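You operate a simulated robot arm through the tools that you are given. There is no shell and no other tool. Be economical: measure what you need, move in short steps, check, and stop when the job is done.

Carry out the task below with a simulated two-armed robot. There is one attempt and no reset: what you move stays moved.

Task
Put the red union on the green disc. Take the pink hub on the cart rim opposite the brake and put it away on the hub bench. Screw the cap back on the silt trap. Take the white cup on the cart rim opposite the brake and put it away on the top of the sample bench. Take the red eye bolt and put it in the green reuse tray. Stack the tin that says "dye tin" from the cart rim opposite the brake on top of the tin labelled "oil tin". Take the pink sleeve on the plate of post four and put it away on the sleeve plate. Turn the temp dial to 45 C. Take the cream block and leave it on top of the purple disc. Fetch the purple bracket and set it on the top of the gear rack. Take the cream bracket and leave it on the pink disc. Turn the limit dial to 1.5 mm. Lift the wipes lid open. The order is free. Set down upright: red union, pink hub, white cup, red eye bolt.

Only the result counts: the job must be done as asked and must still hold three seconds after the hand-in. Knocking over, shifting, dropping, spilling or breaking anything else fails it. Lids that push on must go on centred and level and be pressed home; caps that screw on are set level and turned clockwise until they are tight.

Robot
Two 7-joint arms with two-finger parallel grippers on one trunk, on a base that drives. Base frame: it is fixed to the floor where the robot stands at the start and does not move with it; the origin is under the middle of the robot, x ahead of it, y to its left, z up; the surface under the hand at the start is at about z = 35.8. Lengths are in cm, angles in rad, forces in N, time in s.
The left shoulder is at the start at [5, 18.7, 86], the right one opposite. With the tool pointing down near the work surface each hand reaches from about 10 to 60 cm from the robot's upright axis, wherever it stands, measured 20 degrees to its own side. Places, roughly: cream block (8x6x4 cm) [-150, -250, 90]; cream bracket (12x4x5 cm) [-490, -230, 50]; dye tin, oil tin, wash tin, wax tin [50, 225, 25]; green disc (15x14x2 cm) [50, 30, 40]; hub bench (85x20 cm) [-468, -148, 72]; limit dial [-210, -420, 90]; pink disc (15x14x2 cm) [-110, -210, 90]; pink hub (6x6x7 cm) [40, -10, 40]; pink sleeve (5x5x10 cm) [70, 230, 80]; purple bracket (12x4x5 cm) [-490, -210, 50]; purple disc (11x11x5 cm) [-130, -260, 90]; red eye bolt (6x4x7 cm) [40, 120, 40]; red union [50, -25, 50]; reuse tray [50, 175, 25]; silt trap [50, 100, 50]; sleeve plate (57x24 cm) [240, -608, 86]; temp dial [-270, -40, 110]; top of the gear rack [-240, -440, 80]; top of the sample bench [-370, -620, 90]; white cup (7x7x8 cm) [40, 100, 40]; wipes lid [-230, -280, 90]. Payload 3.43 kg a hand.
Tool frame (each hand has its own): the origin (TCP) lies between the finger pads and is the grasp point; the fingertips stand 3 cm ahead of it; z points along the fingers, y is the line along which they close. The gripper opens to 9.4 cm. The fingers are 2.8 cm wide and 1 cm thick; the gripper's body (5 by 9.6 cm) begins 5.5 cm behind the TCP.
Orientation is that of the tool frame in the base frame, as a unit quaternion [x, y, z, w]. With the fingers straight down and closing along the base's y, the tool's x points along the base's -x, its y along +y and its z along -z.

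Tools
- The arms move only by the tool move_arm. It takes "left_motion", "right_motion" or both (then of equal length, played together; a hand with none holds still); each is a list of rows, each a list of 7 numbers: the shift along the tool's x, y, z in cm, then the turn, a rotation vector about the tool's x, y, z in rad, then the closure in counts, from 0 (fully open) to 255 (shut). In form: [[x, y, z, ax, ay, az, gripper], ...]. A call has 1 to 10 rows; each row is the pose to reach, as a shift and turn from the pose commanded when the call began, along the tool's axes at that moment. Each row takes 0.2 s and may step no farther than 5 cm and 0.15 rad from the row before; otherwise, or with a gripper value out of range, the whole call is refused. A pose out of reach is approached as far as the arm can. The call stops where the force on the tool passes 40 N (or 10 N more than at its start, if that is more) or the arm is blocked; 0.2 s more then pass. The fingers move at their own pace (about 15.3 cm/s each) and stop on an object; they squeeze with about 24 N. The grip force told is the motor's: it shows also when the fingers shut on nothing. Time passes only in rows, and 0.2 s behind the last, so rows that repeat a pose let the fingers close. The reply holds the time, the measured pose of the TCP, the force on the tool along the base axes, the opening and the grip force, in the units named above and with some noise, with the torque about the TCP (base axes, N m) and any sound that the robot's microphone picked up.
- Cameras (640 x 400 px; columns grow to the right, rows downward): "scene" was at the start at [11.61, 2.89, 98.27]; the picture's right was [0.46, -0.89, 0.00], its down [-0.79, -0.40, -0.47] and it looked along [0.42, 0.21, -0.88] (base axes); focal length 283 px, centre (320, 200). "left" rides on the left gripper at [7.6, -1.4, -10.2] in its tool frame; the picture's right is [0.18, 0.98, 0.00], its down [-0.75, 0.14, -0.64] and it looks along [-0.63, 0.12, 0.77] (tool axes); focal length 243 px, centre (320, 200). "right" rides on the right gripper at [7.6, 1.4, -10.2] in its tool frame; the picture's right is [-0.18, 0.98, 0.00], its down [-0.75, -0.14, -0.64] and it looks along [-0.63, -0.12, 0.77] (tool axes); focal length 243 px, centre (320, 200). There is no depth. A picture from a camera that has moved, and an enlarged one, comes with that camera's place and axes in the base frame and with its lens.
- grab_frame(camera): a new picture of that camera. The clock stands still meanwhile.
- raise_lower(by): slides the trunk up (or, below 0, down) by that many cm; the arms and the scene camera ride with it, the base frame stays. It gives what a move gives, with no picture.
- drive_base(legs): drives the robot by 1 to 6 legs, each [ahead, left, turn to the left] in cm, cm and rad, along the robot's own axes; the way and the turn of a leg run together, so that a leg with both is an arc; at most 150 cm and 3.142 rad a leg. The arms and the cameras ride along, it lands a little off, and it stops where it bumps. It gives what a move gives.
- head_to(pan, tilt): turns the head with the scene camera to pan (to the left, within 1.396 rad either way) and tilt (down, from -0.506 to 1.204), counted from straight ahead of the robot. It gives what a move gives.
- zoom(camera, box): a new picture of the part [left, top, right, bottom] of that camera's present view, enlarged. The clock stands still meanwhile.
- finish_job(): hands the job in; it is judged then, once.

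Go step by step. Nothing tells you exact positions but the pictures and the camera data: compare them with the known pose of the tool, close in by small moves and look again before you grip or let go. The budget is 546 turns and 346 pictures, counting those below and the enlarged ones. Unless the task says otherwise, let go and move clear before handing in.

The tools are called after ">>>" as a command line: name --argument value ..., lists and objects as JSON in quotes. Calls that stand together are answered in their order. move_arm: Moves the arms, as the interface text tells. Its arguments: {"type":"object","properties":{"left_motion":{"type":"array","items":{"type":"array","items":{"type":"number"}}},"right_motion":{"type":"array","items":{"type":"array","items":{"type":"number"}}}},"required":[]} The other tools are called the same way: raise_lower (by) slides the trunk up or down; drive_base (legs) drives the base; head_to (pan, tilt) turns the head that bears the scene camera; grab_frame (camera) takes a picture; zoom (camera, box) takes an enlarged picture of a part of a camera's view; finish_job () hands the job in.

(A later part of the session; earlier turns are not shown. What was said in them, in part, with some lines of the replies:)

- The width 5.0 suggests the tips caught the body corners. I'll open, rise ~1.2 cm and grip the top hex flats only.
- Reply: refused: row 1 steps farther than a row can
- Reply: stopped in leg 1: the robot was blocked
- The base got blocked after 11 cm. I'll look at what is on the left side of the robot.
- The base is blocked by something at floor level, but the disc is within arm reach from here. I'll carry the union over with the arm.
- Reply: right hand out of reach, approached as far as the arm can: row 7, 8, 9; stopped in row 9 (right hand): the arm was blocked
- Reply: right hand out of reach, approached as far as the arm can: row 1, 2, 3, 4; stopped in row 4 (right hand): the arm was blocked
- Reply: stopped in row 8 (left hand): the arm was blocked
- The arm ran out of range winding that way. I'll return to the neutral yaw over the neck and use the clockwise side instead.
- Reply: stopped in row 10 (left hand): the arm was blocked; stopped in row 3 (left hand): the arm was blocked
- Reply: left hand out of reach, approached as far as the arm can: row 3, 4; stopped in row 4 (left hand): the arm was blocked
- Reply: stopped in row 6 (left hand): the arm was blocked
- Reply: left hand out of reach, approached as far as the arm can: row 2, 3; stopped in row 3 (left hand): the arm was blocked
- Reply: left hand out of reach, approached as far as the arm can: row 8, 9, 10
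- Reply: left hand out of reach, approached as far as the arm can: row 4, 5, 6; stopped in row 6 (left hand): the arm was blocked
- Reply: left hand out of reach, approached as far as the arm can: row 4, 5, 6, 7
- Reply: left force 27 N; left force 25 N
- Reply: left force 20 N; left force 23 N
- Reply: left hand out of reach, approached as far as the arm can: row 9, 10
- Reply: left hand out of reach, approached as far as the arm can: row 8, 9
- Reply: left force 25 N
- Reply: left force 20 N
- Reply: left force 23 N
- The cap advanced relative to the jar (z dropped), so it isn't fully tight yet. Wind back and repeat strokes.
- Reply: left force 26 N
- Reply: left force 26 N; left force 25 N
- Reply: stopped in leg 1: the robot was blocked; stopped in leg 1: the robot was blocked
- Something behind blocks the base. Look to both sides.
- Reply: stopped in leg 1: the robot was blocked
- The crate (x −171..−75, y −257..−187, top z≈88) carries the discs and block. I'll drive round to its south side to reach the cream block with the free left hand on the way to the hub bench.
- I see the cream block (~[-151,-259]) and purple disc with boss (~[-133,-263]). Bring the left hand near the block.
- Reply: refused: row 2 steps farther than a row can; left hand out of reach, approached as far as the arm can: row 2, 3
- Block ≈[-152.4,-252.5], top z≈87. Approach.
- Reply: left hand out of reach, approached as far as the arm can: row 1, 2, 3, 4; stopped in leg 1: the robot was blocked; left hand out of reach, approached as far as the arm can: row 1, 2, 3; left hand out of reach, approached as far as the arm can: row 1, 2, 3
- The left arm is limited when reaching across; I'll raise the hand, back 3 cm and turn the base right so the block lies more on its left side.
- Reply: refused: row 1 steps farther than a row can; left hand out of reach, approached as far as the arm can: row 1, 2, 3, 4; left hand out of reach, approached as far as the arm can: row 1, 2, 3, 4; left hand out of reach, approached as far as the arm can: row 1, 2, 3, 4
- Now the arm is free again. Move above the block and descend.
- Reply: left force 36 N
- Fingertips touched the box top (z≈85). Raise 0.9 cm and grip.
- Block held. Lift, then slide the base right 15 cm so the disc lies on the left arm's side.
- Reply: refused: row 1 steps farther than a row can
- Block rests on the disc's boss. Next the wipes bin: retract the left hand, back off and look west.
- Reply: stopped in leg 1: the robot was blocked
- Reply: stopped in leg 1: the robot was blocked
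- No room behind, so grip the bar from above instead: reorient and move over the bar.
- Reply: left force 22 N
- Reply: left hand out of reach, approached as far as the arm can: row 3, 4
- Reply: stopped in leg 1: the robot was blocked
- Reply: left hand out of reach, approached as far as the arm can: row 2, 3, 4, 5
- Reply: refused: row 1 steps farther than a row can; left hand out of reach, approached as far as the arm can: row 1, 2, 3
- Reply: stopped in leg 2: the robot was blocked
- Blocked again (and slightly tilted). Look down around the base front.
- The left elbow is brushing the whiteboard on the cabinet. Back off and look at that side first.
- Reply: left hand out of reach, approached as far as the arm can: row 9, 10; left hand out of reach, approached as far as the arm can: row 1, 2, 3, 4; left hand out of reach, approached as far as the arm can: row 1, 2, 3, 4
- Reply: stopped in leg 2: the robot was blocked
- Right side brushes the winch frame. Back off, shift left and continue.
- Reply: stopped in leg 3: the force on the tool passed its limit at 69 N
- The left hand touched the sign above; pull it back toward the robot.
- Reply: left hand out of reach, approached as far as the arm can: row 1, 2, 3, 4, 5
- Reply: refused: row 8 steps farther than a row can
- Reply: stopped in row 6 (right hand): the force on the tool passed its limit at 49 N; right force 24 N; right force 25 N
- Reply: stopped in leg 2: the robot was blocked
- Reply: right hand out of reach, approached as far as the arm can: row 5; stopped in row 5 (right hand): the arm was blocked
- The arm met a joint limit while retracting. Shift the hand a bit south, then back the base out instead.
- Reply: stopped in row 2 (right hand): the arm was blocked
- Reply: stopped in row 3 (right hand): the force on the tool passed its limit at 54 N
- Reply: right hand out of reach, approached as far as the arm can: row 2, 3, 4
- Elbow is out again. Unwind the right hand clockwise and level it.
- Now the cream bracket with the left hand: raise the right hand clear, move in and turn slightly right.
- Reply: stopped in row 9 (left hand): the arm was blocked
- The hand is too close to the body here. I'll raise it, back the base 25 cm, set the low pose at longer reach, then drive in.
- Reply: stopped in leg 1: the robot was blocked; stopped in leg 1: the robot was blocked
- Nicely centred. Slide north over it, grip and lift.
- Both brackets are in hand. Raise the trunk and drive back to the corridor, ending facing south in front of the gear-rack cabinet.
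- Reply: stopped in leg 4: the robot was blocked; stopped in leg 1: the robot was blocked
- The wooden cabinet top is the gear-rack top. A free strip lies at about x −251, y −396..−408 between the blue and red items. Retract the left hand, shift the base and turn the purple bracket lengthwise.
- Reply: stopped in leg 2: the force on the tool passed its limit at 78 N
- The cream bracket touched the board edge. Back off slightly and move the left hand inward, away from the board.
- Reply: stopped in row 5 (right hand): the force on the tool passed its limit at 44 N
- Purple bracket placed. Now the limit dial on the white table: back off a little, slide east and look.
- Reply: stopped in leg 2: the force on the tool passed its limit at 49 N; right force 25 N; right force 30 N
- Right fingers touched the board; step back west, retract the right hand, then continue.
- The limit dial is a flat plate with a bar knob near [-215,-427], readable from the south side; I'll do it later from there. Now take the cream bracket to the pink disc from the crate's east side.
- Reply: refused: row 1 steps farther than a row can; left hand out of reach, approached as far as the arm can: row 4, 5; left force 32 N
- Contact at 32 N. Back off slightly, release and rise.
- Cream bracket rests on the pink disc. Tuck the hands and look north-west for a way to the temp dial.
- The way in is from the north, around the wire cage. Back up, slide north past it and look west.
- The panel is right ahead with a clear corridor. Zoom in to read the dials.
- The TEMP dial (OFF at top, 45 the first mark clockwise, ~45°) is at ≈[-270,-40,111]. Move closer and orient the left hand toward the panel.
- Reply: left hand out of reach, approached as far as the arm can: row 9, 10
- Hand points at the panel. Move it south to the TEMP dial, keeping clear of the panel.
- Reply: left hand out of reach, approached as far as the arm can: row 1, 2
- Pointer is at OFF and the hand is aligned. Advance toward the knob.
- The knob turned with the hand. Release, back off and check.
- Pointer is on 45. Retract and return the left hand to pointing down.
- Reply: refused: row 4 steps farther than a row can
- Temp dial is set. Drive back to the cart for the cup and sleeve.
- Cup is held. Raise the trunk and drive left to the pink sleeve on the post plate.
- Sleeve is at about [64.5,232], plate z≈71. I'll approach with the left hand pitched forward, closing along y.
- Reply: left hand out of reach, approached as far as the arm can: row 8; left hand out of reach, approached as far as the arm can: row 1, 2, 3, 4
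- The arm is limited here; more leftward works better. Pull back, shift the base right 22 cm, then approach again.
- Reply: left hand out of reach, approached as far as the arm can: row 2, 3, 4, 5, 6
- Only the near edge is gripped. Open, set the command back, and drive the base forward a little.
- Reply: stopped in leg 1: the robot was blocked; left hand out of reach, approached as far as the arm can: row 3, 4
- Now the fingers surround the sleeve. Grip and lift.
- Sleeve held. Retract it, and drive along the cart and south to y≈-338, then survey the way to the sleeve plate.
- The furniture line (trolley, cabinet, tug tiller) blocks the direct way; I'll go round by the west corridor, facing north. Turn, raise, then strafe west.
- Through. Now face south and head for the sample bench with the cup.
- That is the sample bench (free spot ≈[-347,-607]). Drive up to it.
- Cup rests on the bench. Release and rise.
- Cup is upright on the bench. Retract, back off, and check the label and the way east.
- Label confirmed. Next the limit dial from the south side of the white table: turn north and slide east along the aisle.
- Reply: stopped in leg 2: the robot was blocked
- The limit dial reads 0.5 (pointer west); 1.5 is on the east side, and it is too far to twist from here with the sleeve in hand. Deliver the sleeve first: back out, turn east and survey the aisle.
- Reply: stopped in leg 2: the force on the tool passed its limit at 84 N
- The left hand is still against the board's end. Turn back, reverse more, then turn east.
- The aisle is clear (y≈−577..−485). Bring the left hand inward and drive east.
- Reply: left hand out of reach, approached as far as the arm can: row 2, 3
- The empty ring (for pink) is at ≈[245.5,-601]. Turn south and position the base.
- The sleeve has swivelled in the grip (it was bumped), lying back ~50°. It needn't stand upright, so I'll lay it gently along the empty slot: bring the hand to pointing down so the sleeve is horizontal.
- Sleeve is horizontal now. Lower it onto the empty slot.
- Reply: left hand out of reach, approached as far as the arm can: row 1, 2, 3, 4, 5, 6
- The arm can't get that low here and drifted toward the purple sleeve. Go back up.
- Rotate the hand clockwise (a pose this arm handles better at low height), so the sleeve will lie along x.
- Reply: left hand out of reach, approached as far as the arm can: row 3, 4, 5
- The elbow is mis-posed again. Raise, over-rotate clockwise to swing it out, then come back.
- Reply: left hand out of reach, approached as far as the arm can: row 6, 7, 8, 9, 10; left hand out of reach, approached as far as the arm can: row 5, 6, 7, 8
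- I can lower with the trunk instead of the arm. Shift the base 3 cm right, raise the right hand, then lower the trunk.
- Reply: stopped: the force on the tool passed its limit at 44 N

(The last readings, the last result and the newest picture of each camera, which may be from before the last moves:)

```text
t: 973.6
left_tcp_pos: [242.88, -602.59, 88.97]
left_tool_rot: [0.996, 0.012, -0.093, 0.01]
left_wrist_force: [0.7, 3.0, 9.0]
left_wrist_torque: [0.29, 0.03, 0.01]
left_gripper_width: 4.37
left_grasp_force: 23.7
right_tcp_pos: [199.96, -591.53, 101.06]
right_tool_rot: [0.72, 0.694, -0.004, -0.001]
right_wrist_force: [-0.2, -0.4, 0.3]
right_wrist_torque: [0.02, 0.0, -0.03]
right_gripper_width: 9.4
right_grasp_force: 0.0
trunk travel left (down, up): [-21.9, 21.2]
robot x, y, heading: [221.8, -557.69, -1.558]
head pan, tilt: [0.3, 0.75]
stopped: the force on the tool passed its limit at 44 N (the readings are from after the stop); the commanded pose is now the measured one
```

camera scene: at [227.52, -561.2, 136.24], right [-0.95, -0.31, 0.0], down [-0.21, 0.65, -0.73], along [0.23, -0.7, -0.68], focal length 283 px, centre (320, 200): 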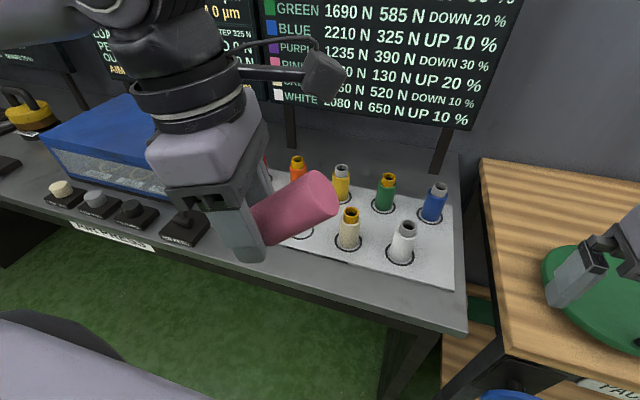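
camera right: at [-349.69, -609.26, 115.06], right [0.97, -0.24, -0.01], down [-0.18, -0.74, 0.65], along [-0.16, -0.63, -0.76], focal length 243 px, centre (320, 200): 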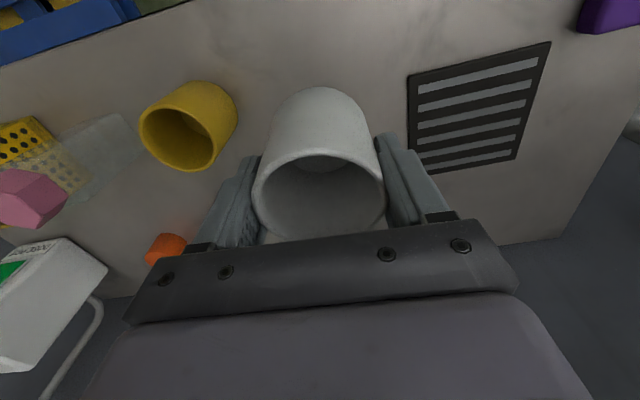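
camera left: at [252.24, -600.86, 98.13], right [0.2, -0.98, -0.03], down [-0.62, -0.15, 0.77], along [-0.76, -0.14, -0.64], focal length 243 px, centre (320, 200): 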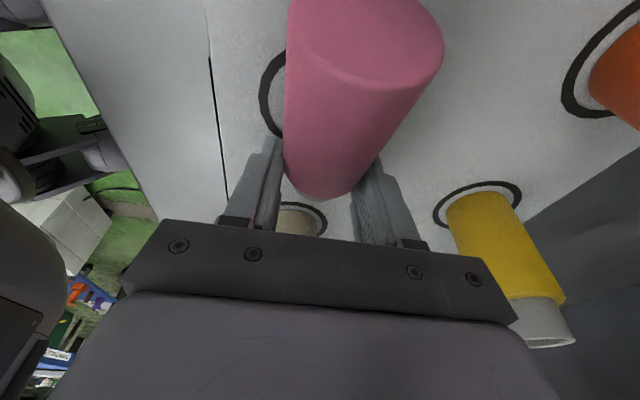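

Contact. Open the fingers slowly and raise.

>>> move_arm --left_motion '[[0, 0, 0, 0, 0, 0, 135], [0, 0, 0, 0, 0, 0, 120], [0, 0, 0, 0, 0, 0, 105], [0, 0, 0, 0, 0, 0, 80], [0, 0, 0, 0, 0, 0, 80]]'

>>> raise_lower --by 18

>>> grab_frame --camera "scene"

```text
t: 974.8
left_tcp_pos: [242.84, -602.61, 89.05]
left_tool_rot: [0.996, 0.012, -0.092, 0.012]
left_wrist_force: [1.3, -8.1, 21.1]
left_wrist_torque: [0.43, -0.21, -0.08]
left_gripper_width: 5.89
left_grasp_force: 0.0
right_tcp_pos: [199.91, -591.47, 101.02]
right_tool_rot: [0.72, 0.694, -0.005, 0.0]
right_wrist_force: [0.0, -0.4, 0.7]
right_wrist_torque: [-0.01, 0.01, 0.03]
right_gripper_width: 9.4
right_grasp_force: 0.0
trunk travel left (down, up): [-21.9, 21.2]
robot x, y, heading: [221.79, -556.67, -1.557]
head pan, tilt: [0.3, 0.75]
```

```text
t: 976.8
left_tcp_pos: [242.95, -602.77, 106.84]
left_tool_rot: [0.996, 0.012, -0.092, 0.01]
left_wrist_force: [0.1, 0.3, 0.1]
left_wrist_torque: [-0.02, 0.02, 0.01]
left_gripper_width: 6.46
left_grasp_force: 0.0
right_tcp_pos: [199.97, -591.64, 118.99]
right_tool_rot: [0.72, 0.694, -0.004, -0.001]
right_wrist_force: [-0.2, -0.8, -0.5]
right_wrist_torque: [-0.01, -0.02, 0.0]
right_gripper_width: 9.41
right_grasp_force: 0.0
trunk travel left (down, up): [-39.9, 3.2]
robot x, y, heading: [222.0, -557.26, -1.558]
head pan, tilt: [0.3, 0.75]
```

```text
18 pictures are left
camera scene: at [224.56, -571.1, 133.19], right [-0.95, -0.31, 0.0], down [-0.21, 0.65, -0.73], along [0.23, -0.7, -0.68], focal length 283 px, centre (320, 200)
```

scene: 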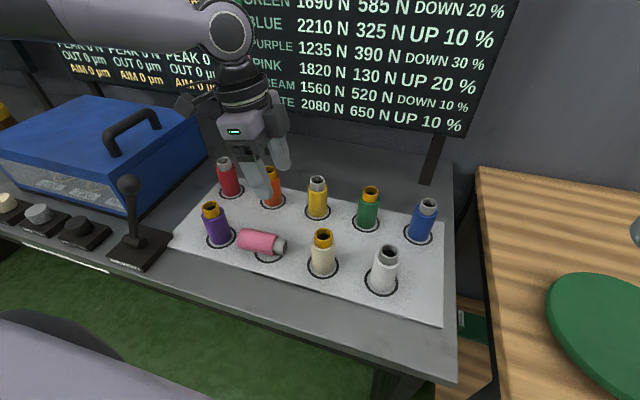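

Sleeve is on the plate in its slot. Last task: the limit dial from the south side of the inspection bench. Retreat and drive back west.

>>> move_arm --left_motion '[[0, -4.5, 0, 0, 0, 0, 80], [0, -9, 0, 0, 0, 0, 60], [0, -13.5, 0, 0, 0, 0, 0], [0, -18, 0, 0, 0, 0, 0]]'

>>> drive_base --legs '[[-24, 0, 0], [0, 0, -1.58], [135, 0, 0], [135, 0, 0], [130, 0, 0]]'

```text
t: 977.8
left_tcp_pos: [242.46, -584.79, 106.66]
left_tool_rot: [0.996, 0.011, -0.092, 0.009]
left_wrist_force: [-0.3, -0.1, -0.4]
left_wrist_torque: [-0.01, 0.0, -0.01]
left_gripper_width: 9.43
left_grasp_force: 0.0
right_tcp_pos: [200.03, -591.58, 119.02]
right_tool_rot: [0.72, 0.694, -0.005, 0.001]
right_wrist_force: [-0.8, -0.2, -0.7]
right_wrist_torque: [-0.03, 0.03, -0.01]
right_gripper_width: 9.39
right_grasp_force: 0.0
trunk travel left (down, up): [-39.9, 3.2]
robot x, y, heading: [222.08, -557.46, -1.554]
head pan, tilt: [0.3, 0.75]
```

```text
t: 1002.5
left_tcp_pos: [-208.63, -546.02, 106.71]
left_tool_rot: [-0.702, 0.706, 0.072, 0.059]
left_wrist_force: [0.1, -0.5, 0.2]
left_wrist_torque: [0.01, -0.03, 0.01]
left_gripper_width: 9.4
left_grasp_force: 0.0
right_tcp_pos: [-213.94, -503.36, 119.01]
right_tool_rot: [0.999, -0.033, -0.002, -0.003]
right_wrist_force: [0.5, 0.0, -0.5]
right_wrist_torque: [-0.01, 0.01, 0.01]
right_gripper_width: 9.39
right_grasp_force: 0.0
trunk travel left (down, up): [-39.9, 3.2]
robot x, y, heading: [-179.89, -526.24, 3.123]
head pan, tilt: [0.3, 0.75]
```

>>> drive_base --legs '[[0, 0, -1.555], [0, 8, 0], [27, 0, 0]]'

>>> raise_lower --by -8

>>> head_to --pan 0.2 --tilt 0.75

>>> grab_frame --camera "scene"

```text
t: 1008.6
left_tcp_pos: [-207.79, -487.4, 106.63]
left_tool_rot: [0.015, 0.996, 0.003, 0.09]
left_wrist_force: [-1.0, -0.4, -0.3]
left_wrist_torque: [-0.04, 0.01, -0.02]
left_gripper_width: 9.38
left_grasp_force: 0.1
right_tcp_pos: [-165.4, -480.33, 119.45]
right_tool_rot: [-0.687, 0.727, 0.004, 0.008]
right_wrist_force: [1.0, -0.4, 0.0]
right_wrist_torque: [0.01, 0.03, 0.02]
right_gripper_width: 9.4
right_grasp_force: 0.0
trunk travel left (down, up): [-39.9, 3.2]
robot x, y, heading: [-187.97, -512.65, 1.559]
head pan, tilt: [0.3, 0.75]
stopped in leg 3: the robot was blocked; the commanded pose is now the measured one
```

```text
t: 1009.8
left_tcp_pos: [-207.27, -486.97, 98.89]
left_tool_rot: [0.015, 0.996, 0.005, 0.087]
left_wrist_force: [-0.5, 0.3, -0.1]
left_wrist_torque: [0.0, 0.0, 0.04]
left_gripper_width: 9.37
left_grasp_force: 0.0
right_tcp_pos: [-164.72, -480.23, 111.24]
right_tool_rot: [-0.684, 0.73, 0.006, 0.006]
right_wrist_force: [0.5, -0.2, -0.6]
right_wrist_torque: [0.01, 0.0, -0.02]
right_gripper_width: 9.4
right_grasp_force: 0.1
trunk travel left (down, up): [-31.9, 11.2]
robot x, y, heading: [-188.36, -512.63, 1.555]
head pan, tilt: [0.3, 0.75]
```

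```text
t: 1010.5
left_tcp_pos: [-207.26, -487.13, 98.88]
left_tool_rot: [0.016, 0.996, 0.005, 0.087]
left_wrist_force: [0.0, 0.1, -0.3]
left_wrist_torque: [0.0, 0.01, -0.01]
left_gripper_width: 9.39
left_grasp_force: 0.1
right_tcp_pos: [-164.72, -480.29, 111.28]
right_tool_rot: [-0.685, 0.729, 0.007, 0.006]
right_wrist_force: [0.1, 0.1, -0.7]
right_wrist_torque: [-0.01, 0.0, -0.01]
right_gripper_width: 9.37
right_grasp_force: 0.2
trunk travel left (down, up): [-31.9, 11.2]
robot x, y, heading: [-188.16, -512.88, 1.562]
head pan, tilt: [0.201, 0.75]
```

```text
17 pictures are left
camera scene: at [-188.84, -500.14, 125.38], right [0.98, 0.19, 0.0], down [0.12, -0.66, -0.74], along [-0.14, 0.73, -0.67], focal length 283 px, centre (320, 200)
```

scene: 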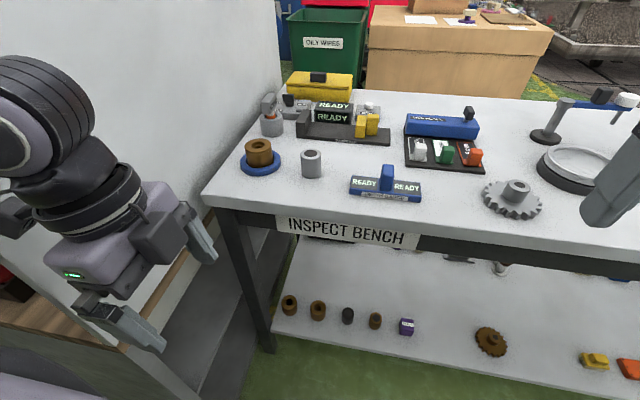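

The left elbow is blocked by the whiteboard here. The north side with the right hand is better; drive round through the corridor.

>>> raise_lower --by 9

>>> drive_base --legs '[[-24, 0, 0.01], [0, 63, 0], [0, 62, 0], [95, 0, 0], [94, 0, 0]]'

>>> drive_base --legs '[[0, -62, 0], [0, -62, 0], [0, 0, 3.13]]'

```text
t: 1011.7
left_tcp_pos: [-207.61, -487.41, 107.56]
left_tool_rot: [0.017, 0.996, 0.0, 0.087]
left_wrist_force: [-0.3, 0.3, 0.7]
left_wrist_torque: [-0.01, -0.01, 0.0]
left_gripper_width: 9.41
left_grasp_force: 0.1
right_tcp_pos: [-165.01, -480.29, 120.5]
right_tool_rot: [-0.685, 0.728, 0.005, 0.008]
right_wrist_force: [-1.3, 0.3, -0.4]
right_wrist_torque: [-0.01, 0.03, 0.04]
right_gripper_width: 9.42
right_grasp_force: 0.1
trunk travel left (down, up): [-40.9, 2.2]
robot x, y, heading: [-188.09, -512.3, 1.558]
head pan, tilt: [0.201, 0.75]
```

```text
t: 1033.9
left_tcp_pos: [-339.7, -320.54, 107.13]
left_tool_rot: [-0.011, 0.996, -0.002, 0.091]
left_wrist_force: [-0.4, 0.0, -0.6]
left_wrist_torque: [0.01, -0.02, -0.03]
left_gripper_width: 9.4
left_grasp_force: 0.2
right_tcp_pos: [-297.48, -311.59, 120.03]
right_tool_rot: [-0.7, 0.714, -0.001, 0.004]
right_wrist_force: [0.8, -1.0, 0.7]
right_wrist_torque: [0.0, -0.01, 0.0]
right_gripper_width: 9.4
right_grasp_force: 0.0
trunk travel left (down, up): [-40.9, 2.2]
robot x, y, heading: [-318.73, -346.34, 1.603]
head pan, tilt: [0.201, 0.75]
```

```text
t: 1052.7
left_tcp_pos: [-173.07, -367.26, 107.17]
left_tool_rot: [0.996, 0.024, -0.091, -0.001]
left_wrist_force: [0.5, 0.0, -0.3]
left_wrist_torque: [0.02, -0.05, 0.01]
left_gripper_width: 9.41
left_grasp_force: 0.0
right_tcp_pos: [-214.84, -377.3, 119.99]
right_tool_rot: [0.704, 0.71, -0.004, -0.001]
right_wrist_force: [0.5, -1.2, -0.2]
right_wrist_torque: [-0.02, -0.01, -0.02]
right_gripper_width: 9.42
right_grasp_force: 0.1
trunk travel left (down, up): [-40.9, 2.2]
robot x, y, heading: [-194.48, -342.43, -1.512]
head pan, tilt: [0.201, 0.75]
```

Position the base, then turn and pitch the right hand for poking the knob.

>>> drive_base --legs '[[0, 6, -0.055], [14, 0, 0]]'

>>> move_arm --right_motion '[[0, 0, 0, 0, 0, -0.15, 255], [0, 0, 0, 0, 0, -0.3, 255], [0, 0, 0, 0, 0, -0.45, 255], [0, 0, 0, 0, 0, -0.6, 255], [0, 0, 0, 0, 0, -0.75, 255], [0, 0, 0, 0, 0, -0.9, 255], [0, 0, 0, 0, 0, -1.05, 255], [0, 0, 0, 0, 0, -1.2, 255], [0, 0, 0, 0, 0, -1.35, 255], [0, 0, 0, 0, 0, -1.5, 255]]'

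>>> move_arm --right_motion '[[0, 0, 0, 0.13, 0, 0, 255], [0, 0, 0, 0.26, 0, 0, 255], [0, 0, 0, 0.39, 0, 0, 255], [0, 0, 0, 0.52, 0, 0, 255], [0, 0, 0, 0.65, 0, 0, 255], [0, 0, 0, 0.785, 0, 0, 255]]'

>>> head_to --pan -0.3 --tilt 0.75

>>> grab_frame --camera "scene"

```text
t: 1054.8
left_tcp_pos: [-168.21, -382.0, 107.14]
left_tool_rot: [0.996, -0.004, -0.09, -0.004]
left_wrist_force: [-0.5, 0.4, -0.4]
left_wrist_torque: [0.03, 0.02, 0.04]
left_gripper_width: 9.42
left_grasp_force: 0.1
right_tcp_pos: [-210.68, -389.89, 120.04]
right_tool_rot: [0.723, 0.69, -0.004, -0.001]
right_wrist_force: [-0.9, -0.7, 0.1]
right_wrist_torque: [0.01, 0.03, 0.02]
right_gripper_width: 9.41
right_grasp_force: 0.1
trunk travel left (down, up): [-40.9, 2.2]
robot x, y, heading: [-188.47, -355.63, -1.571]
head pan, tilt: [0.201, 0.75]
```

```text
t: 1057.0
left_tcp_pos: [-168.24, -382.14, 107.26]
left_tool_rot: [0.996, -0.003, -0.091, -0.003]
left_wrist_force: [-0.8, 0.7, -0.2]
left_wrist_torque: [0.01, 0.01, 0.0]
left_gripper_width: 9.41
left_grasp_force: 0.1
right_tcp_pos: [-210.69, -389.87, 119.93]
right_tool_rot: [0.057, 0.998, -0.003, -0.004]
right_wrist_force: [0.2, -0.5, 0.0]
right_wrist_torque: [0.01, -0.01, 0.0]
right_gripper_width: 0.0
right_grasp_force: 24.4
trunk travel left (down, up): [-40.9, 2.2]
robot x, y, heading: [-188.36, -355.95, -1.569]
head pan, tilt: [0.201, 0.75]
```

```text
t: 1058.4
left_tcp_pos: [-168.32, -382.09, 107.28]
left_tool_rot: [0.996, -0.003, -0.09, -0.004]
left_wrist_force: [-0.1, 0.0, 0.7]
left_wrist_torque: [0.0, -0.01, 0.0]
left_gripper_width: 9.4
left_grasp_force: 0.1
right_tcp_pos: [-210.51, -390.28, 120.4]
right_tool_rot: [0.052, 0.922, -0.383, -0.026]
right_wrist_force: [-0.3, 0.3, 0.2]
right_wrist_torque: [0.0, 0.0, 0.02]
right_gripper_width: 0.0
right_grasp_force: 24.0
right hand out of reach, approached as far as the arm can: row 6
trunk travel left (down, up): [-40.9, 2.2]
robot x, y, heading: [-188.31, -355.42, -1.566]
head pan, tilt: [0.201, 0.75]
```

```text
t: 1059.4
left_tcp_pos: [-168.24, -382.14, 107.28]
left_tool_rot: [0.996, -0.004, -0.09, -0.003]
left_wrist_force: [-0.9, -0.3, -0.8]
left_wrist_torque: [0.01, -0.02, 0.01]
left_gripper_width: 9.39
left_grasp_force: 0.0
right_tcp_pos: [-210.55, -390.2, 120.39]
right_tool_rot: [0.052, 0.922, -0.382, -0.026]
right_wrist_force: [-0.2, -0.3, 0.5]
right_wrist_torque: [0.03, 0.01, -0.03]
right_gripper_width: 0.0
right_grasp_force: 24.3
trunk travel left (down, up): [-40.9, 2.2]
robot x, y, heading: [-188.65, -356.07, -1.561]
head pan, tilt: [-0.3, 0.75]
```

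```text
16 pictures are left
camera scene: at [-190.79, -369.61, 134.19], right [-0.96, 0.29, 0.0], down [0.2, 0.65, -0.73], along [-0.21, -0.7, -0.68], focal length 283 px, centre (320, 200)
```

scene: 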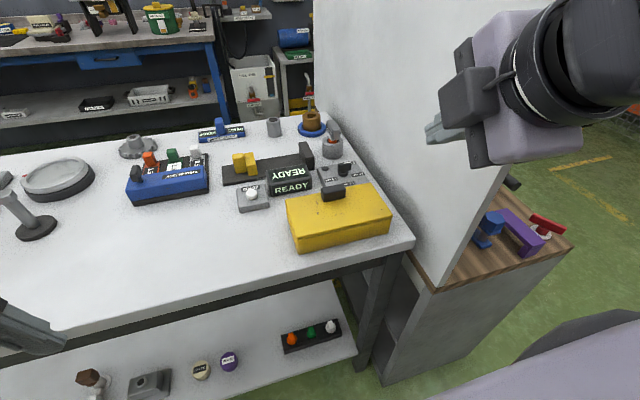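

>>> zoom --camera "scene" --box '[300, 145, 380, 205]'

```text
6.67 times, centred on (340, 175) of scene
camera zoom: at [-190.79, -369.61, 134.19], right [-0.96, 0.29, 0.0], down [0.2, 0.65, -0.73], along [-0.21, -0.7, -0.68], focal length 1887 px, centre (187, 367)
```

zoom: 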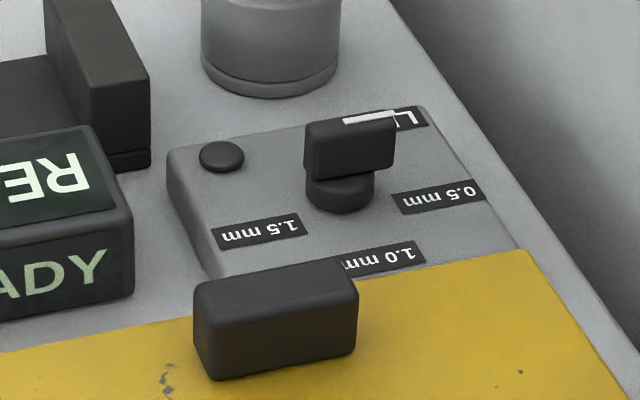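

The knob centre is ≈[-212.0,-420.4]; pointer must swing from west (0.5) clockwise to ~11° (1.5, east). Bring the fingertip near the knob's north-east side.

>>> move_arm --right_motion '[[-0.5, -0.4, 4.3, 0, 0, 0, 255], [-1, -0.8, 8.6, 0, 0, 0, 255], [-1.5, -1.2, 12.9, 0, 0, 0, 255], [-2, -1.6, 17.2, 0, 0, 0, 255], [-2.5, -2, 21.5, 0, 0, 0, 255], [-3, -2.3, 25.8, 0, 0, 0, 255], [-3.3, -2.6, 29.5, 0, 0, 0, 255]]'

>>> grab_frame --camera "right"

```text
t: 1061.0
left_tcp_pos: [-168.16, -382.04, 107.33]
left_tool_rot: [0.996, -0.004, -0.091, -0.003]
left_wrist_force: [0.8, 0.3, -0.5]
left_wrist_torque: [-0.02, 0.01, 0.03]
left_gripper_width: 9.41
left_grasp_force: 0.0
right_tcp_pos: [-209.78, -413.07, 101.39]
right_tool_rot: [0.052, 0.921, -0.385, -0.025]
right_wrist_force: [-0.2, 0.5, 1.5]
right_wrist_torque: [-0.03, 0.01, 0.04]
right_gripper_width: 0.0
right_grasp_force: 24.4
trunk travel left (down, up): [-40.9, 2.2]
robot x, y, heading: [-188.38, -355.69, -1.568]
head pan, tilt: [-0.3, 0.75]
```

```text
14 pictures are left
camera right: at [-216.36, -403.88, 107.8], right [0.26, 0.66, -0.7], down [0.79, 0.27, 0.55], along [0.55, -0.7, -0.46], focal length 243 px, centre (320, 200)
```

right: 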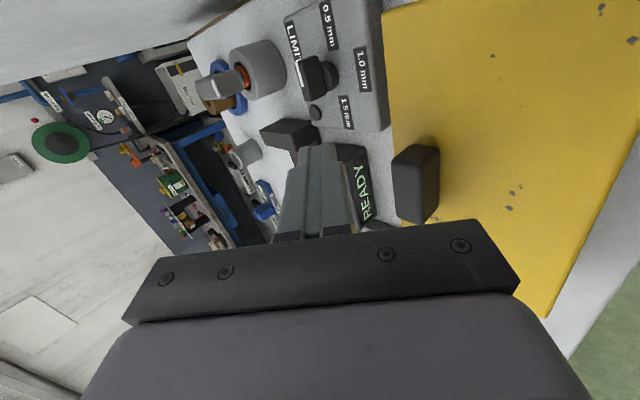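

Right-camera fix: knob centre ≈[-213.2,-420.3]. Lower the tip beside the knob's east half and push south.

>>> move_arm --right_motion '[[0.6, 0.8, 2.5, 0, 0, 0, 255], [1.28, 1.7, 5.1, 0, 0, 0, 255], [1.16, 1.0, 5.8, 0, 0, 0, 255], [1.05, 0.3, 6.5, 0, 0, 0, 255], [0.93, -0.4, 7.2, 0, 0, 0, 255], [0.8, -1.1, 7.9, 0, 0, 0, 255], [0.7, -1.6, 8.4, 0, 0, 0, 255]]'

>>> zoom --camera "right" --box '[220, 0, 420, 200]'

```text
t: 1062.8
left_tcp_pos: [-168.24, -380.55, 107.58]
left_tool_rot: [0.996, -0.01, -0.094, 0.004]
left_wrist_force: [-0.2, -0.4, -0.4]
left_wrist_torque: [0.0, 0.03, 0.0]
left_gripper_width: 9.4
left_grasp_force: 0.0
right_tcp_pos: [-212.54, -417.86, 97.19]
right_tool_rot: [0.058, 0.92, -0.386, -0.033]
right_wrist_force: [0.4, -0.3, -0.6]
right_wrist_torque: [0.0, 0.0, -0.02]
right_gripper_width: 0.0
right_grasp_force: 23.9
trunk travel left (down, up): [-40.9, 2.2]
robot x, y, heading: [-188.72, -355.4, -1.582]
head pan, tilt: [-0.3, 0.75]
stopped in row 7 (right hand): the arm was blocked; the commanded pose is now the measured one
```

```text
2.00 times, centred on (320, 100) of right
camera zoom: at [-218.88, -408.65, 103.43], right [0.26, 0.66, -0.71], down [0.8, 0.26, 0.54], along [0.54, -0.71, -0.46], focal length 485 px, centre (320, 400)
```

zoom: 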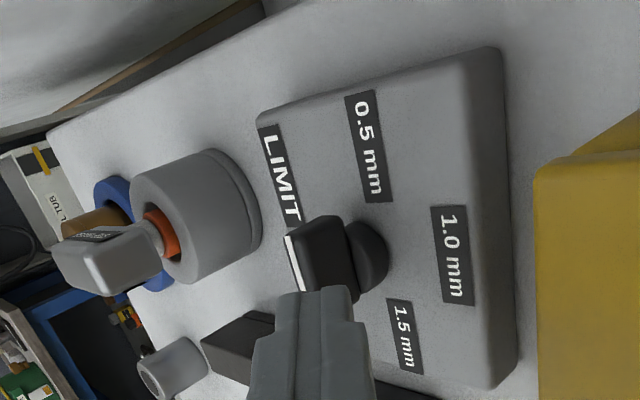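

>>> zoom --camera "scene" --box '[310, 120, 400, 200]'

```text
5.00 times, centred on (355, 160) of scene
camera zoom: at [-190.47, -367.32, 134.53], right [-0.95, 0.3, 0.0], down [0.2, 0.64, -0.74], along [-0.22, -0.71, -0.67], focal length 1416 px, centre (145, 400)
```

zoom: 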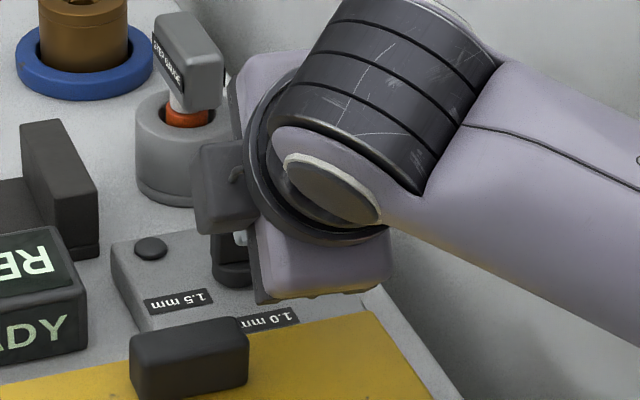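

The bar has swung to point north (1.0). The gripper body is close to the yellow box, so I'll lift, steepen the pitch, and come down on the east side of the bar's south end.

>>> move_arm --right_motion '[[0, -2.1, -2.1, 0, 0, 0, 255], [0.1, -4.3, -4.2, -0.07, 0, 0, 255], [-1, -5.1, -3.4, -0.14, 0, 0, 255], [-2.0, -5.95, -2.6, -0.21, 0, 0, 255], [-2.0, -5.95, -2.6, -0.28, 0, 0, 255]]'

>>> zoom --camera "scene" --box '[310, 120, 400, 200]'

>>> zoom --camera "right" --box '[220, 0, 420, 200]'

```text
t: 1064.0
left_tcp_pos: [-168.33, -382.18, 107.28]
left_tool_rot: [0.996, -0.007, -0.09, -0.005]
left_wrist_force: [0.3, -0.1, 0.9]
left_wrist_torque: [0.04, -0.04, 0.01]
left_gripper_width: 9.4
left_grasp_force: 0.1
right_tcp_pos: [-210.42, -422.36, 102.08]
right_tool_rot: [0.058, 0.967, -0.246, -0.021]
right_wrist_force: [0.1, -0.5, 0.8]
right_wrist_torque: [0.02, 0.0, -0.02]
right_gripper_width: 0.0
right_grasp_force: 24.1
trunk travel left (down, up): [-40.9, 2.2]
robot x, y, heading: [-188.87, -355.89, -1.57]
head pan, tilt: [-0.3, 0.75]
```

```text
5.00 times, centred on (355, 160) of scene
camera zoom: at [-190.87, -369.5, 134.22], right [-0.96, 0.3, 0.0], down [0.2, 0.65, -0.73], along [-0.22, -0.7, -0.68], focal length 1416 px, centre (145, 400)
```

zoom: 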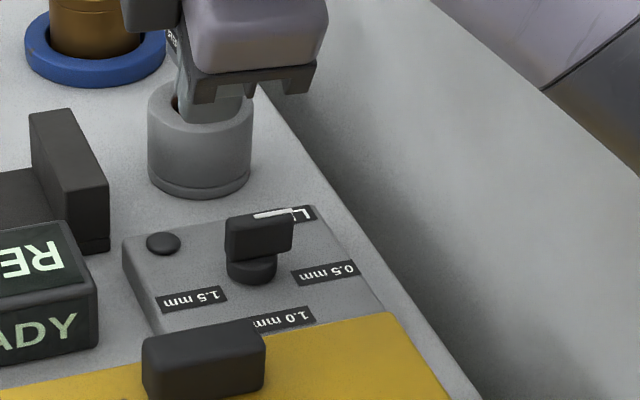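

```text
2.00 times, centred on (320, 100) of right
camera zoom: at [-217.12, -415.41, 110.48], right [0.28, 0.84, -0.47], down [0.78, 0.09, 0.62], along [0.56, -0.54, -0.62], focal length 485 px, centre (320, 400)
```

zoom: 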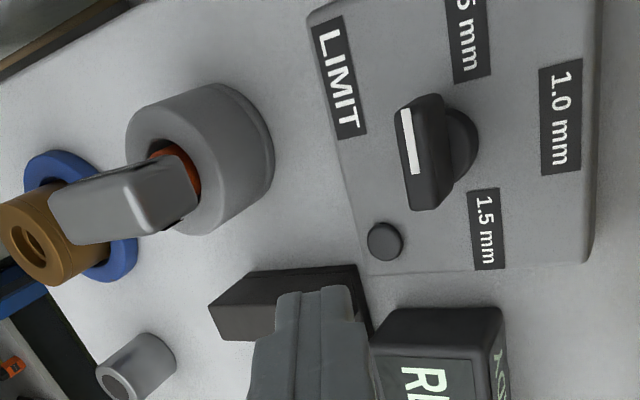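

The knob hadn't moved. Knob centre ≈[-213.5,-421.3]. With the steeper pitch, place the tip north of its east half and push south.

>>> move_arm --right_motion '[[1, 2.1, -1.1, 0, 0, 0, 255], [2, 4.2, -2.25, 0, 0, 0, 255], [1.97, 5.4, 0, 0, 0, 0, 255], [1.94, 6.6, 2.1, 0, 0, 0, 255], [1.85, 6.0, 2.45, 0, 0, 0, 255], [1.75, 5.3, 2.8, 0, 0, 0, 255], [1.66, 4.6, 3.2, 0, 0, 0, 255], [1.57, 4.0, 3.55, 0, 0, 0, 255], [1.47, 3.3, 3.9, 0, 0, 0, 255]]'

>>> zoom --camera "right" --box '[220, 0, 420, 200]'

```text
t: 1066.0
left_tcp_pos: [-168.45, -382.03, 107.23]
left_tool_rot: [0.996, -0.006, -0.09, -0.004]
left_wrist_force: [-0.2, 0.0, 0.3]
left_wrist_torque: [-0.04, -0.02, 0.0]
left_gripper_width: 9.37
left_grasp_force: 0.1
right_tcp_pos: [-212.05, -421.1, 96.88]
right_tool_rot: [0.06, 0.967, -0.246, -0.022]
right_wrist_force: [-0.4, 0.4, -0.1]
right_wrist_torque: [0.02, 0.0, -0.03]
right_gripper_width: 0.0
right_grasp_force: 24.2
trunk travel left (down, up): [-40.9, 2.2]
robot x, y, heading: [-188.3, -355.71, -1.575]
head pan, tilt: [-0.3, 0.75]
```

```text
2.00 times, centred on (320, 100) of right
camera zoom: at [-218.71, -414.04, 105.34], right [0.29, 0.83, -0.47], down [0.78, 0.09, 0.62], along [0.56, -0.55, -0.62], focal length 485 px, centre (320, 400)
```

zoom: 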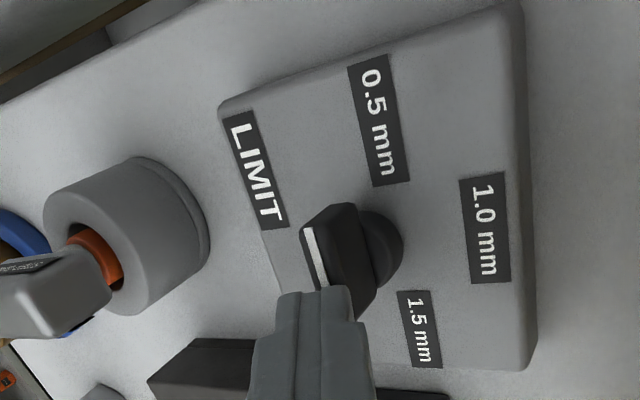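

The tip slid past the bar's east end. Redo it about 1.5 cm further west.

>>> move_arm --right_motion '[[0.05, -2.15, -3.95, 0, 0, 0, 255], [1.05, -0.35, -4.9, 0, 0, 0, 255], [2.05, 1.45, -5.9, 0, 0, 0, 255], [2.03, 2.6, -3.8, 0, 0, 0, 255], [2.0, 3.7, -1.75, 0, 0, 0, 255], [1.9, 2.97, -1.35, 0, 0, 0, 255], [1.8, 2.24, -0.95, 0, 0, 0, 255], [1.7, 1.5, -0.55, 0, 0, 0, 255], [1.6, 0.77, -0.15, 0, 0, 0, 255], [1.5, 0.04, 0.24, 0, 0, 0, 255]]'

>>> zoom --camera "right" --box '[220, 0, 420, 200]'

```text
t: 1068.2
left_tcp_pos: [-168.08, -381.85, 107.31]
left_tool_rot: [0.996, -0.006, -0.092, -0.002]
left_wrist_force: [-0.3, 0.7, 0.3]
left_wrist_torque: [-0.01, 0.0, 0.0]
left_gripper_width: 9.43
left_grasp_force: 0.0
right_tcp_pos: [-213.32, -420.72, 97.06]
right_tool_rot: [0.06, 0.967, -0.248, -0.022]
right_wrist_force: [0.7, 0.1, 0.3]
right_wrist_torque: [0.01, 0.0, 0.01]
right_gripper_width: 0.0
right_grasp_force: 23.7
trunk travel left (down, up): [-40.9, 2.2]
robot x, y, heading: [-188.54, -355.49, -1.57]
head pan, tilt: [-0.3, 0.75]
```

```text
2.00 times, centred on (320, 100) of right
camera zoom: at [-219.98, -413.71, 105.4], right [0.29, 0.83, -0.48], down [0.78, 0.09, 0.62], along [0.56, -0.55, -0.62], focal length 485 px, centre (320, 400)
```

zoom: 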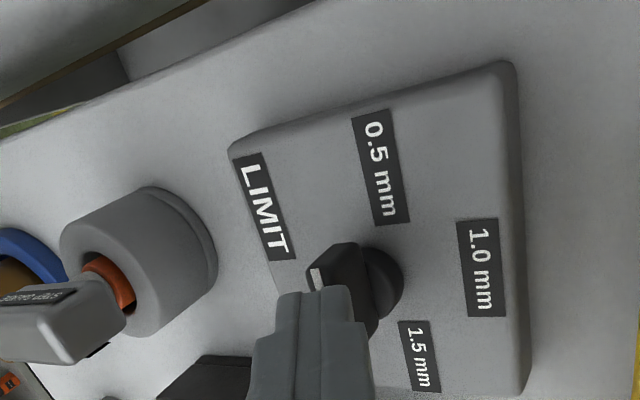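

The tip is riding over the knob: the table is ~2.5 cm lower than I assumed. Lower the tip and push again.

>>> move_arm --right_motion '[[-0.75, 0.9, -1.6, 0, 0, 0, 255], [-1.5, 1.8, -3.2, 0, 0, 0, 255], [-1.53, 2.9, -1.2, 0, 0, 0, 255], [-1.56, 4.0, 0.83, 0, 0, 0, 255], [-1.66, 3.3, 1.21, 0, 0, 0, 255], [-1.76, 2.6, 1.59, 0, 0, 0, 255], [-1.86, 1.9, 1.97, 0, 0, 0, 255], [-1.95, 1.2, 2.35, 0, 0, 0, 255], [-2.05, 0.5, 2.72, 0, 0, 0, 255], [-2.15, -0.19, 3.1, 0, 0, 0, 255]]'

>>> zoom --camera "right" --box '[220, 0, 420, 200]'

```text
t: 1069.8
left_tcp_pos: [-168.45, -381.69, 107.38]
left_tool_rot: [0.996, -0.008, -0.09, -0.003]
left_wrist_force: [0.0, -0.1, 1.0]
left_wrist_torque: [0.0, 0.01, 0.03]
left_gripper_width: 9.39
left_grasp_force: 0.0
right_tcp_pos: [-211.63, -419.68, 93.9]
right_tool_rot: [0.061, 0.97, -0.236, -0.022]
right_wrist_force: [0.8, 20.3, 12.2]
right_wrist_torque: [0.29, 0.06, -0.26]
right_gripper_width: 0.01
right_grasp_force: 23.4
trunk travel left (down, up): [-40.9, 2.2]
robot x, y, heading: [-188.53, -355.37, -1.574]
head pan, tilt: [-0.3, 0.75]
stopped in row 8 (right hand): the force on the tool passed its limit at 48 N (the readings are from after the stop); the commanded pose is now the measured one
```

```text
2.00 times, centred on (320, 100) of right
camera zoom: at [-218.18, -412.77, 102.52], right [0.29, 0.84, -0.46], down [0.78, 0.07, 0.62], along [0.56, -0.53, -0.63], focal length 485 px, centre (320, 400)
```

zoom: 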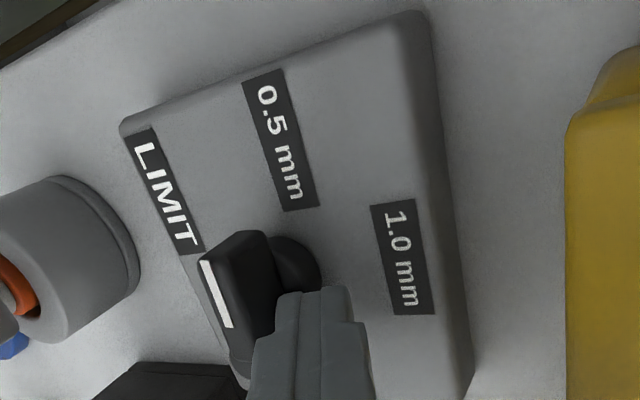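

Contact was too near the hub. Move 1.2 cm further east along the bar and push again.

>>> move_arm --right_motion '[[0.07, 0.52, -0.28, 0, 0, 0, 255], [-1.13, 0.64, -0.36, 0, 0, 0, 255], [-1.2, 0.12, -0.08, 0, 0, 0, 255], [-1.27, -0.4, 0.2, 0, 0, 0, 255], [-1.34, -0.92, 0.48, 0, 0, 0, 255], [-1.41, -1.44, 0.76, 0, 0, 0, 255], [-1.48, -1.96, 1.04, 0, 0, 0, 255], [-1.55, -2.48, 1.32, 0, 0, 0, 255], [-1.6, -3.0, 1.6, 0, 0, 0, 255]]'

>>> zoom --camera "right" --box '[220, 0, 420, 200]'

```text
t: 1071.8
left_tcp_pos: [-168.42, -381.99, 107.21]
left_tool_rot: [0.996, -0.008, -0.09, -0.004]
left_wrist_force: [0.2, 0.1, 0.1]
left_wrist_torque: [-0.01, -0.01, 0.02]
left_gripper_width: 9.4
left_grasp_force: 0.1
right_tcp_pos: [-210.78, -423.59, 93.49]
right_tool_rot: [0.062, 0.97, -0.235, -0.024]
right_wrist_force: [-0.1, -0.4, -1.0]
right_wrist_torque: [-0.02, -0.01, 0.02]
right_gripper_width: 0.0
right_grasp_force: 24.3
trunk travel left (down, up): [-40.9, 2.2]
robot x, y, heading: [-188.57, -355.91, -1.575]
head pan, tilt: [-0.3, 0.75]
```

```text
2.00 times, centred on (320, 100) of right
camera zoom: at [-217.31, -416.7, 102.03], right [0.29, 0.84, -0.45], down [0.78, 0.07, 0.62], along [0.55, -0.53, -0.64], focal length 485 px, centre (320, 400)
```

zoom: 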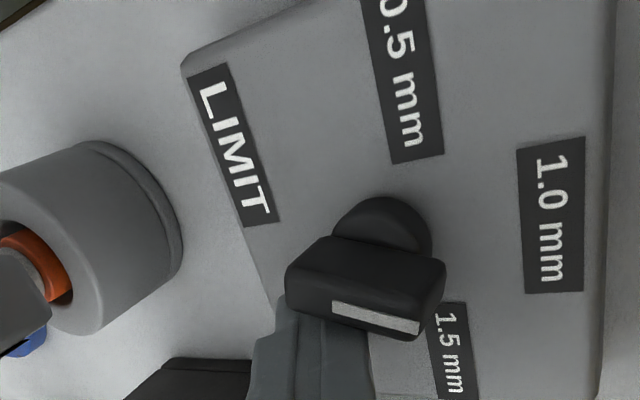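

The bar swung: pointer now between 1.0 and 1.5. The tip is on the east side of the tail; push the tail west.

>>> move_arm --right_motion '[[0.1, 0.7, -0.38, 0, 0, 0, 255], [0.6, 0.65, -0.35, 0, 0, 0, 255], [1.1, 0.6, -0.31, 0, 0, 0, 255], [1.6, 0.55, -0.28, 0, 0, 0, 255], [2.1, 0.5, -0.25, 0, 0, 0, 255], [2.6, 0.45, -0.22, 0, 0, 0, 255]]'

>>> zoom --camera "right" --box '[220, 0, 420, 200]'

```text
t: 1072.9
left_tcp_pos: [-168.33, -382.03, 107.19]
left_tool_rot: [0.996, -0.006, -0.09, -0.005]
left_wrist_force: [-0.4, 0.2, 0.3]
left_wrist_torque: [-0.01, -0.01, -0.01]
left_gripper_width: 9.39
left_grasp_force: 0.0
right_tcp_pos: [-210.5, -422.95, 93.58]
right_tool_rot: [0.053, 0.97, -0.239, -0.008]
right_wrist_force: [8.4, -2.8, -3.3]
right_wrist_torque: [-0.1, -0.19, 0.05]
right_gripper_width: 0.0
right_grasp_force: 24.6
trunk travel left (down, up): [-40.9, 2.2]
robot x, y, heading: [-188.66, -355.84, -1.575]
head pan, tilt: [-0.3, 0.75]
stopped in row 5 (right hand): the force on the tool passed its limit at 42 N (the readings are from after the stop); the commanded pose is now the measured one
```

```text
2.00 times, centred on (320, 100) of right
camera zoom: at [-217.47, -416.14, 101.98], right [0.28, 0.85, -0.45], down [0.76, 0.09, 0.64], along [0.58, -0.52, -0.62], focal length 485 px, centre (320, 400)
```

zoom: 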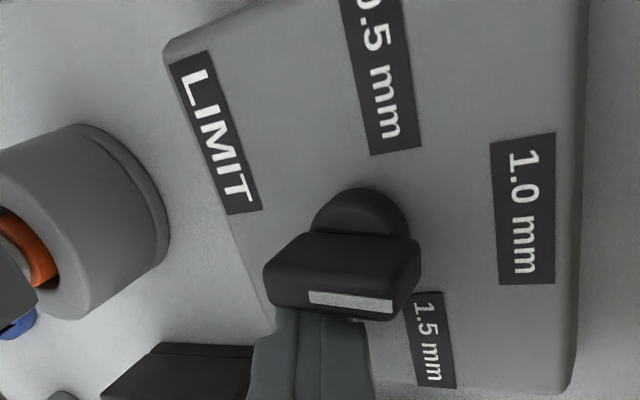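

Pushing too close to the pivot; move 1.3 cm further south along the tail and push west again.

>>> move_arm --right_motion '[[-0.6, 0.05, 0, 0, 0, 0, 255], [-0.76, -1.1, 0.6, 0, 0, 0, 255], [-0.2, -1.15, 0.63, 0, 0, 0, 255], [0.3, -1.2, 0.66, 0, 0, 0, 255], [0.8, -1.25, 0.7, 0, 0, 0, 255], [1.3, -1.3, 0.73, 0, 0, 0, 255], [1.8, -1.35, 0.76, 0, 0, 0, 255], [2.3, -1.4, 0.8, 0, 0, 0, 255]]'

>>> zoom --camera "right" --box '[220, 0, 420, 200]'

```text
t: 1074.7
left_tcp_pos: [-168.27, -382.17, 107.35]
left_tool_rot: [0.996, -0.007, -0.091, -0.005]
left_wrist_force: [-0.8, 0.3, 0.3]
left_wrist_torque: [-0.02, -0.04, 0.04]
left_gripper_width: 9.38
left_grasp_force: 0.2
right_tcp_pos: [-213.26, -424.44, 93.86]
right_tool_rot: [0.052, 0.968, -0.244, -0.011]
right_wrist_force: [10.4, -19.4, 12.6]
right_wrist_torque: [0.15, 0.09, 0.07]
right_gripper_width: 0.0
right_grasp_force: 23.8
trunk travel left (down, up): [-40.9, 2.2]
robot x, y, heading: [-188.15, -355.6, -1.573]
head pan, tilt: [-0.3, 0.75]
```

```text
2.00 times, centred on (320, 100) of right
camera zoom: at [-220.11, -417.64, 102.21], right [0.28, 0.84, -0.46], down [0.77, 0.1, 0.64], along [0.58, -0.53, -0.62], focal length 485 px, centre (320, 400)
```

zoom: 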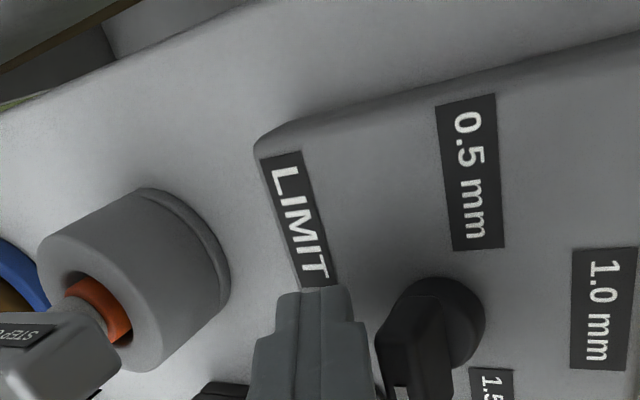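

The pointer now points east. Lift the hand clear and check.

>>> move_arm --right_motion '[[-0.05, -0.35, 0.19, 0, 0, 0, 255], [0, -2.5, -3.7, 0, 0, 0, 255], [0.1, -4.65, -7.7, 0, 0, 0, 255], [-1, -5, -11, 0, 0, 0, 255]]'

>>> zoom --camera "right" --box '[240, 20, 440, 200]'

```text
t: 1075.7
left_tcp_pos: [-168.24, -382.02, 107.2]
left_tool_rot: [0.996, -0.006, -0.091, -0.004]
left_wrist_force: [-0.1, 0.1, -0.6]
left_wrist_torque: [-0.01, -0.03, -0.01]
left_gripper_width: 9.38
left_grasp_force: 0.1
right_tcp_pos: [-212.42, -423.75, 105.52]
right_tool_rot: [0.054, 0.97, -0.238, -0.012]
right_wrist_force: [0.0, 0.6, -0.6]
right_wrist_torque: [-0.02, 0.0, 0.01]
right_gripper_width: 0.0
right_grasp_force: 24.1
trunk travel left (down, up): [-40.9, 2.2]
robot x, y, heading: [-188.48, -355.17, -1.571]
head pan, tilt: [-0.3, 0.75]
```

```text
2.22 times, centred on (340, 110) of right
camera zoom: at [-219.21, -416.95, 113.99], right [0.28, 0.85, -0.45], down [0.77, 0.09, 0.64], along [0.58, -0.53, -0.62], focal length 539 px, centre (276, 400)
```

zoom: 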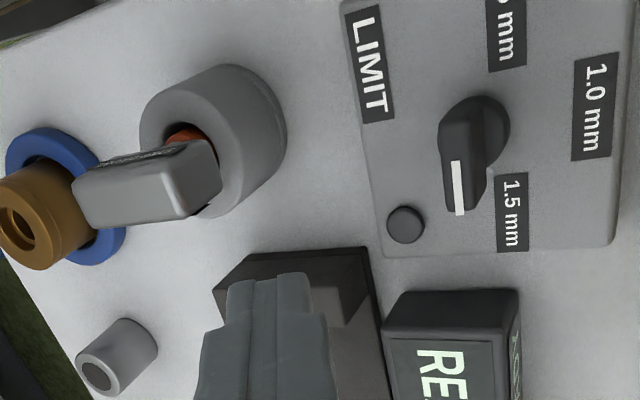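

The pointer points exactly east at 1.5 mm (opposite its 0.5 start). Retreat the hand clear of the bench.

>>> move_arm --right_motion '[[0, 0, -4.5, 0, 0, 0, 255], [0, 0, -9, 0, 0, 0, 255], [0, 0, -13, 0, 0, 0, 255], [0, 4, -15, 0, 0, 0, 255], [0, 8, -17, 0, 0, 0, 255]]'

>>> zoom --camera "scene" --box '[270, 120, 400, 220]'

```text
t: 1077.1
left_tcp_pos: [-167.33, -381.35, 107.31]
left_tool_rot: [0.995, -0.004, -0.095, 0.0]
left_wrist_force: [0.6, -0.5, -0.3]
left_wrist_torque: [-0.02, -0.01, -0.01]
left_gripper_width: 9.4
left_grasp_force: 0.0
right_tcp_pos: [-208.06, -407.91, 117.66]
right_tool_rot: [0.035, 0.97, -0.242, -0.012]
right_wrist_force: [-0.2, 0.4, -0.8]
right_wrist_torque: [0.01, 0.02, 0.0]
right_gripper_width: 0.0
right_grasp_force: 24.0
trunk travel left (down, up): [-40.9, 2.2]
robot x, y, heading: [-188.25, -355.6, -1.567]
head pan, tilt: [-0.3, 0.75]
stopped in row 5 (right hand): the arm was blocked; the commanded pose is now the measured one
```

```text
4.00 times, centred on (335, 170) of scene
camera zoom: at [-189.56, -368.66, 134.39], right [-0.96, 0.29, 0.01], down [0.19, 0.65, -0.74], along [-0.22, -0.7, -0.68], focal length 1132 px, centre (260, 320)
```

zoom: 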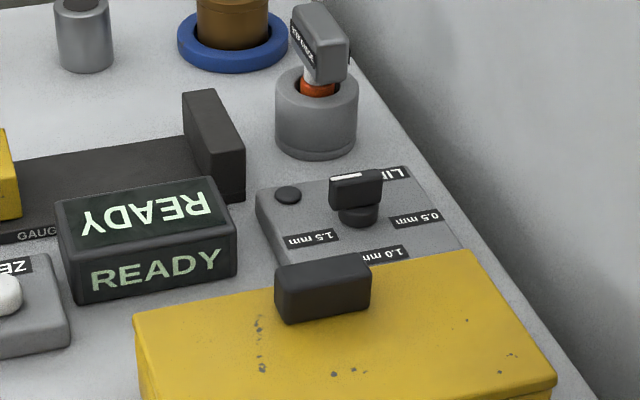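

The limit pointer sits on the 1.5 mm side. Back the base off a little so nothing is touched, then hand in.

>>> drive_base --legs '[[-10, 0, 0], [0, 8, 0]]'

>>> head_to --pan -0.9 --tilt 0.5

>>> grab_frame --camera "scene"

```text
t: 1079.3
left_tcp_pos: [-160.23, -371.91, 107.14]
left_tool_rot: [0.996, -0.006, -0.091, -0.003]
left_wrist_force: [0.4, 0.3, 0.1]
left_wrist_torque: [0.01, 0.03, 0.02]
left_gripper_width: 9.39
left_grasp_force: 0.0
right_tcp_pos: [-201.42, -398.5, 116.86]
right_tool_rot: [0.042, 0.97, -0.238, -0.009]
right_wrist_force: [0.5, -0.2, -0.5]
right_wrist_torque: [0.0, 0.0, 0.01]
right_gripper_width: 0.02
right_grasp_force: 24.1
trunk travel left (down, up): [-40.9, 2.2]
robot x, y, heading: [-180.43, -345.59, -1.569]
head pan, tilt: [-0.3, 0.75]
```

```text
t: 1080.3
left_tcp_pos: [-160.21, -371.92, 107.25]
left_tool_rot: [0.996, -0.006, -0.091, -0.004]
left_wrist_force: [-0.2, -0.9, -0.4]
left_wrist_torque: [0.01, 0.02, -0.03]
left_gripper_width: 9.41
left_grasp_force: 0.0
right_tcp_pos: [-201.59, -398.51, 117.01]
right_tool_rot: [0.042, 0.97, -0.239, -0.008]
right_wrist_force: [1.3, -0.4, 0.0]
right_wrist_torque: [0.02, 0.01, 0.0]
right_gripper_width: 0.02
right_grasp_force: 24.2
trunk travel left (down, up): [-40.9, 2.2]
robot x, y, heading: [-180.34, -345.49, -1.571]
head pan, tilt: [-0.901, 0.499]
```

```text
1 pictures are left
camera scene: at [-187.38, -357.09, 136.39], right [-0.62, 0.78, 0.0], down [0.37, 0.3, -0.88], along [-0.69, -0.55, -0.48], focal length 283 px, centre (320, 200)
```

scene: 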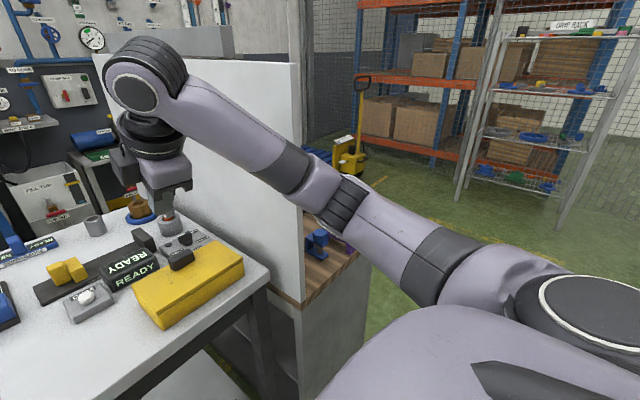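

Everything is in place and both hands are clear of the work. Handing in.

>>> finish_job

```text
The job is handed in.
```

I handed the job in with all thirteen items done, though a few results below are less certain than the rest.

**Less certain results**
- **Pink sleeve:** it swivelled in the grip after a bump and lies on its side across its ring on the sleeve plate. The task did not ask for it upright.
- **Silt trap:** I first tried the white "20 mm" cap, which was too wide, and returned it to its spot. The black hex cap fitted; I turned it clockwise until the jar turned with it. The jar now faces a different way.
- **Wipes lid:** it stands open at roughly 75° and stayed there when I let go. I could not push it past vertical.
- **Limit dial:** I turned it by pushing the knob, because neither arm could reach to grip it. The pointer reads 1.5 mm.
- **Bumps along the way:** an arm, or a part I was carrying, touched the whiteboard several times, once at about 84 N, and the load stand. Near the hub bench it touched the sign once, and the gripper ran very close to the yellow box by the limit dial. I saw none of them move or fall in the pictures I took, but I did not check each one closely.

**Confirmed in the pictures**
- The red union stands upright on the green disc.
- The pink hub stands upright on the hub bench.
- The red eye bolt stands upright in the reuse tray.
- The white cup stands upright on the sample bench.
- The dye tin sits on the oil tin.
- The cream block rests on the purple disc.
- The cream bracket rests on the pink disc.
- The purple bracket is on the wooden cabinet top at the given gear rack location; I saw no label on it.
- The temp dial points at 45 C.
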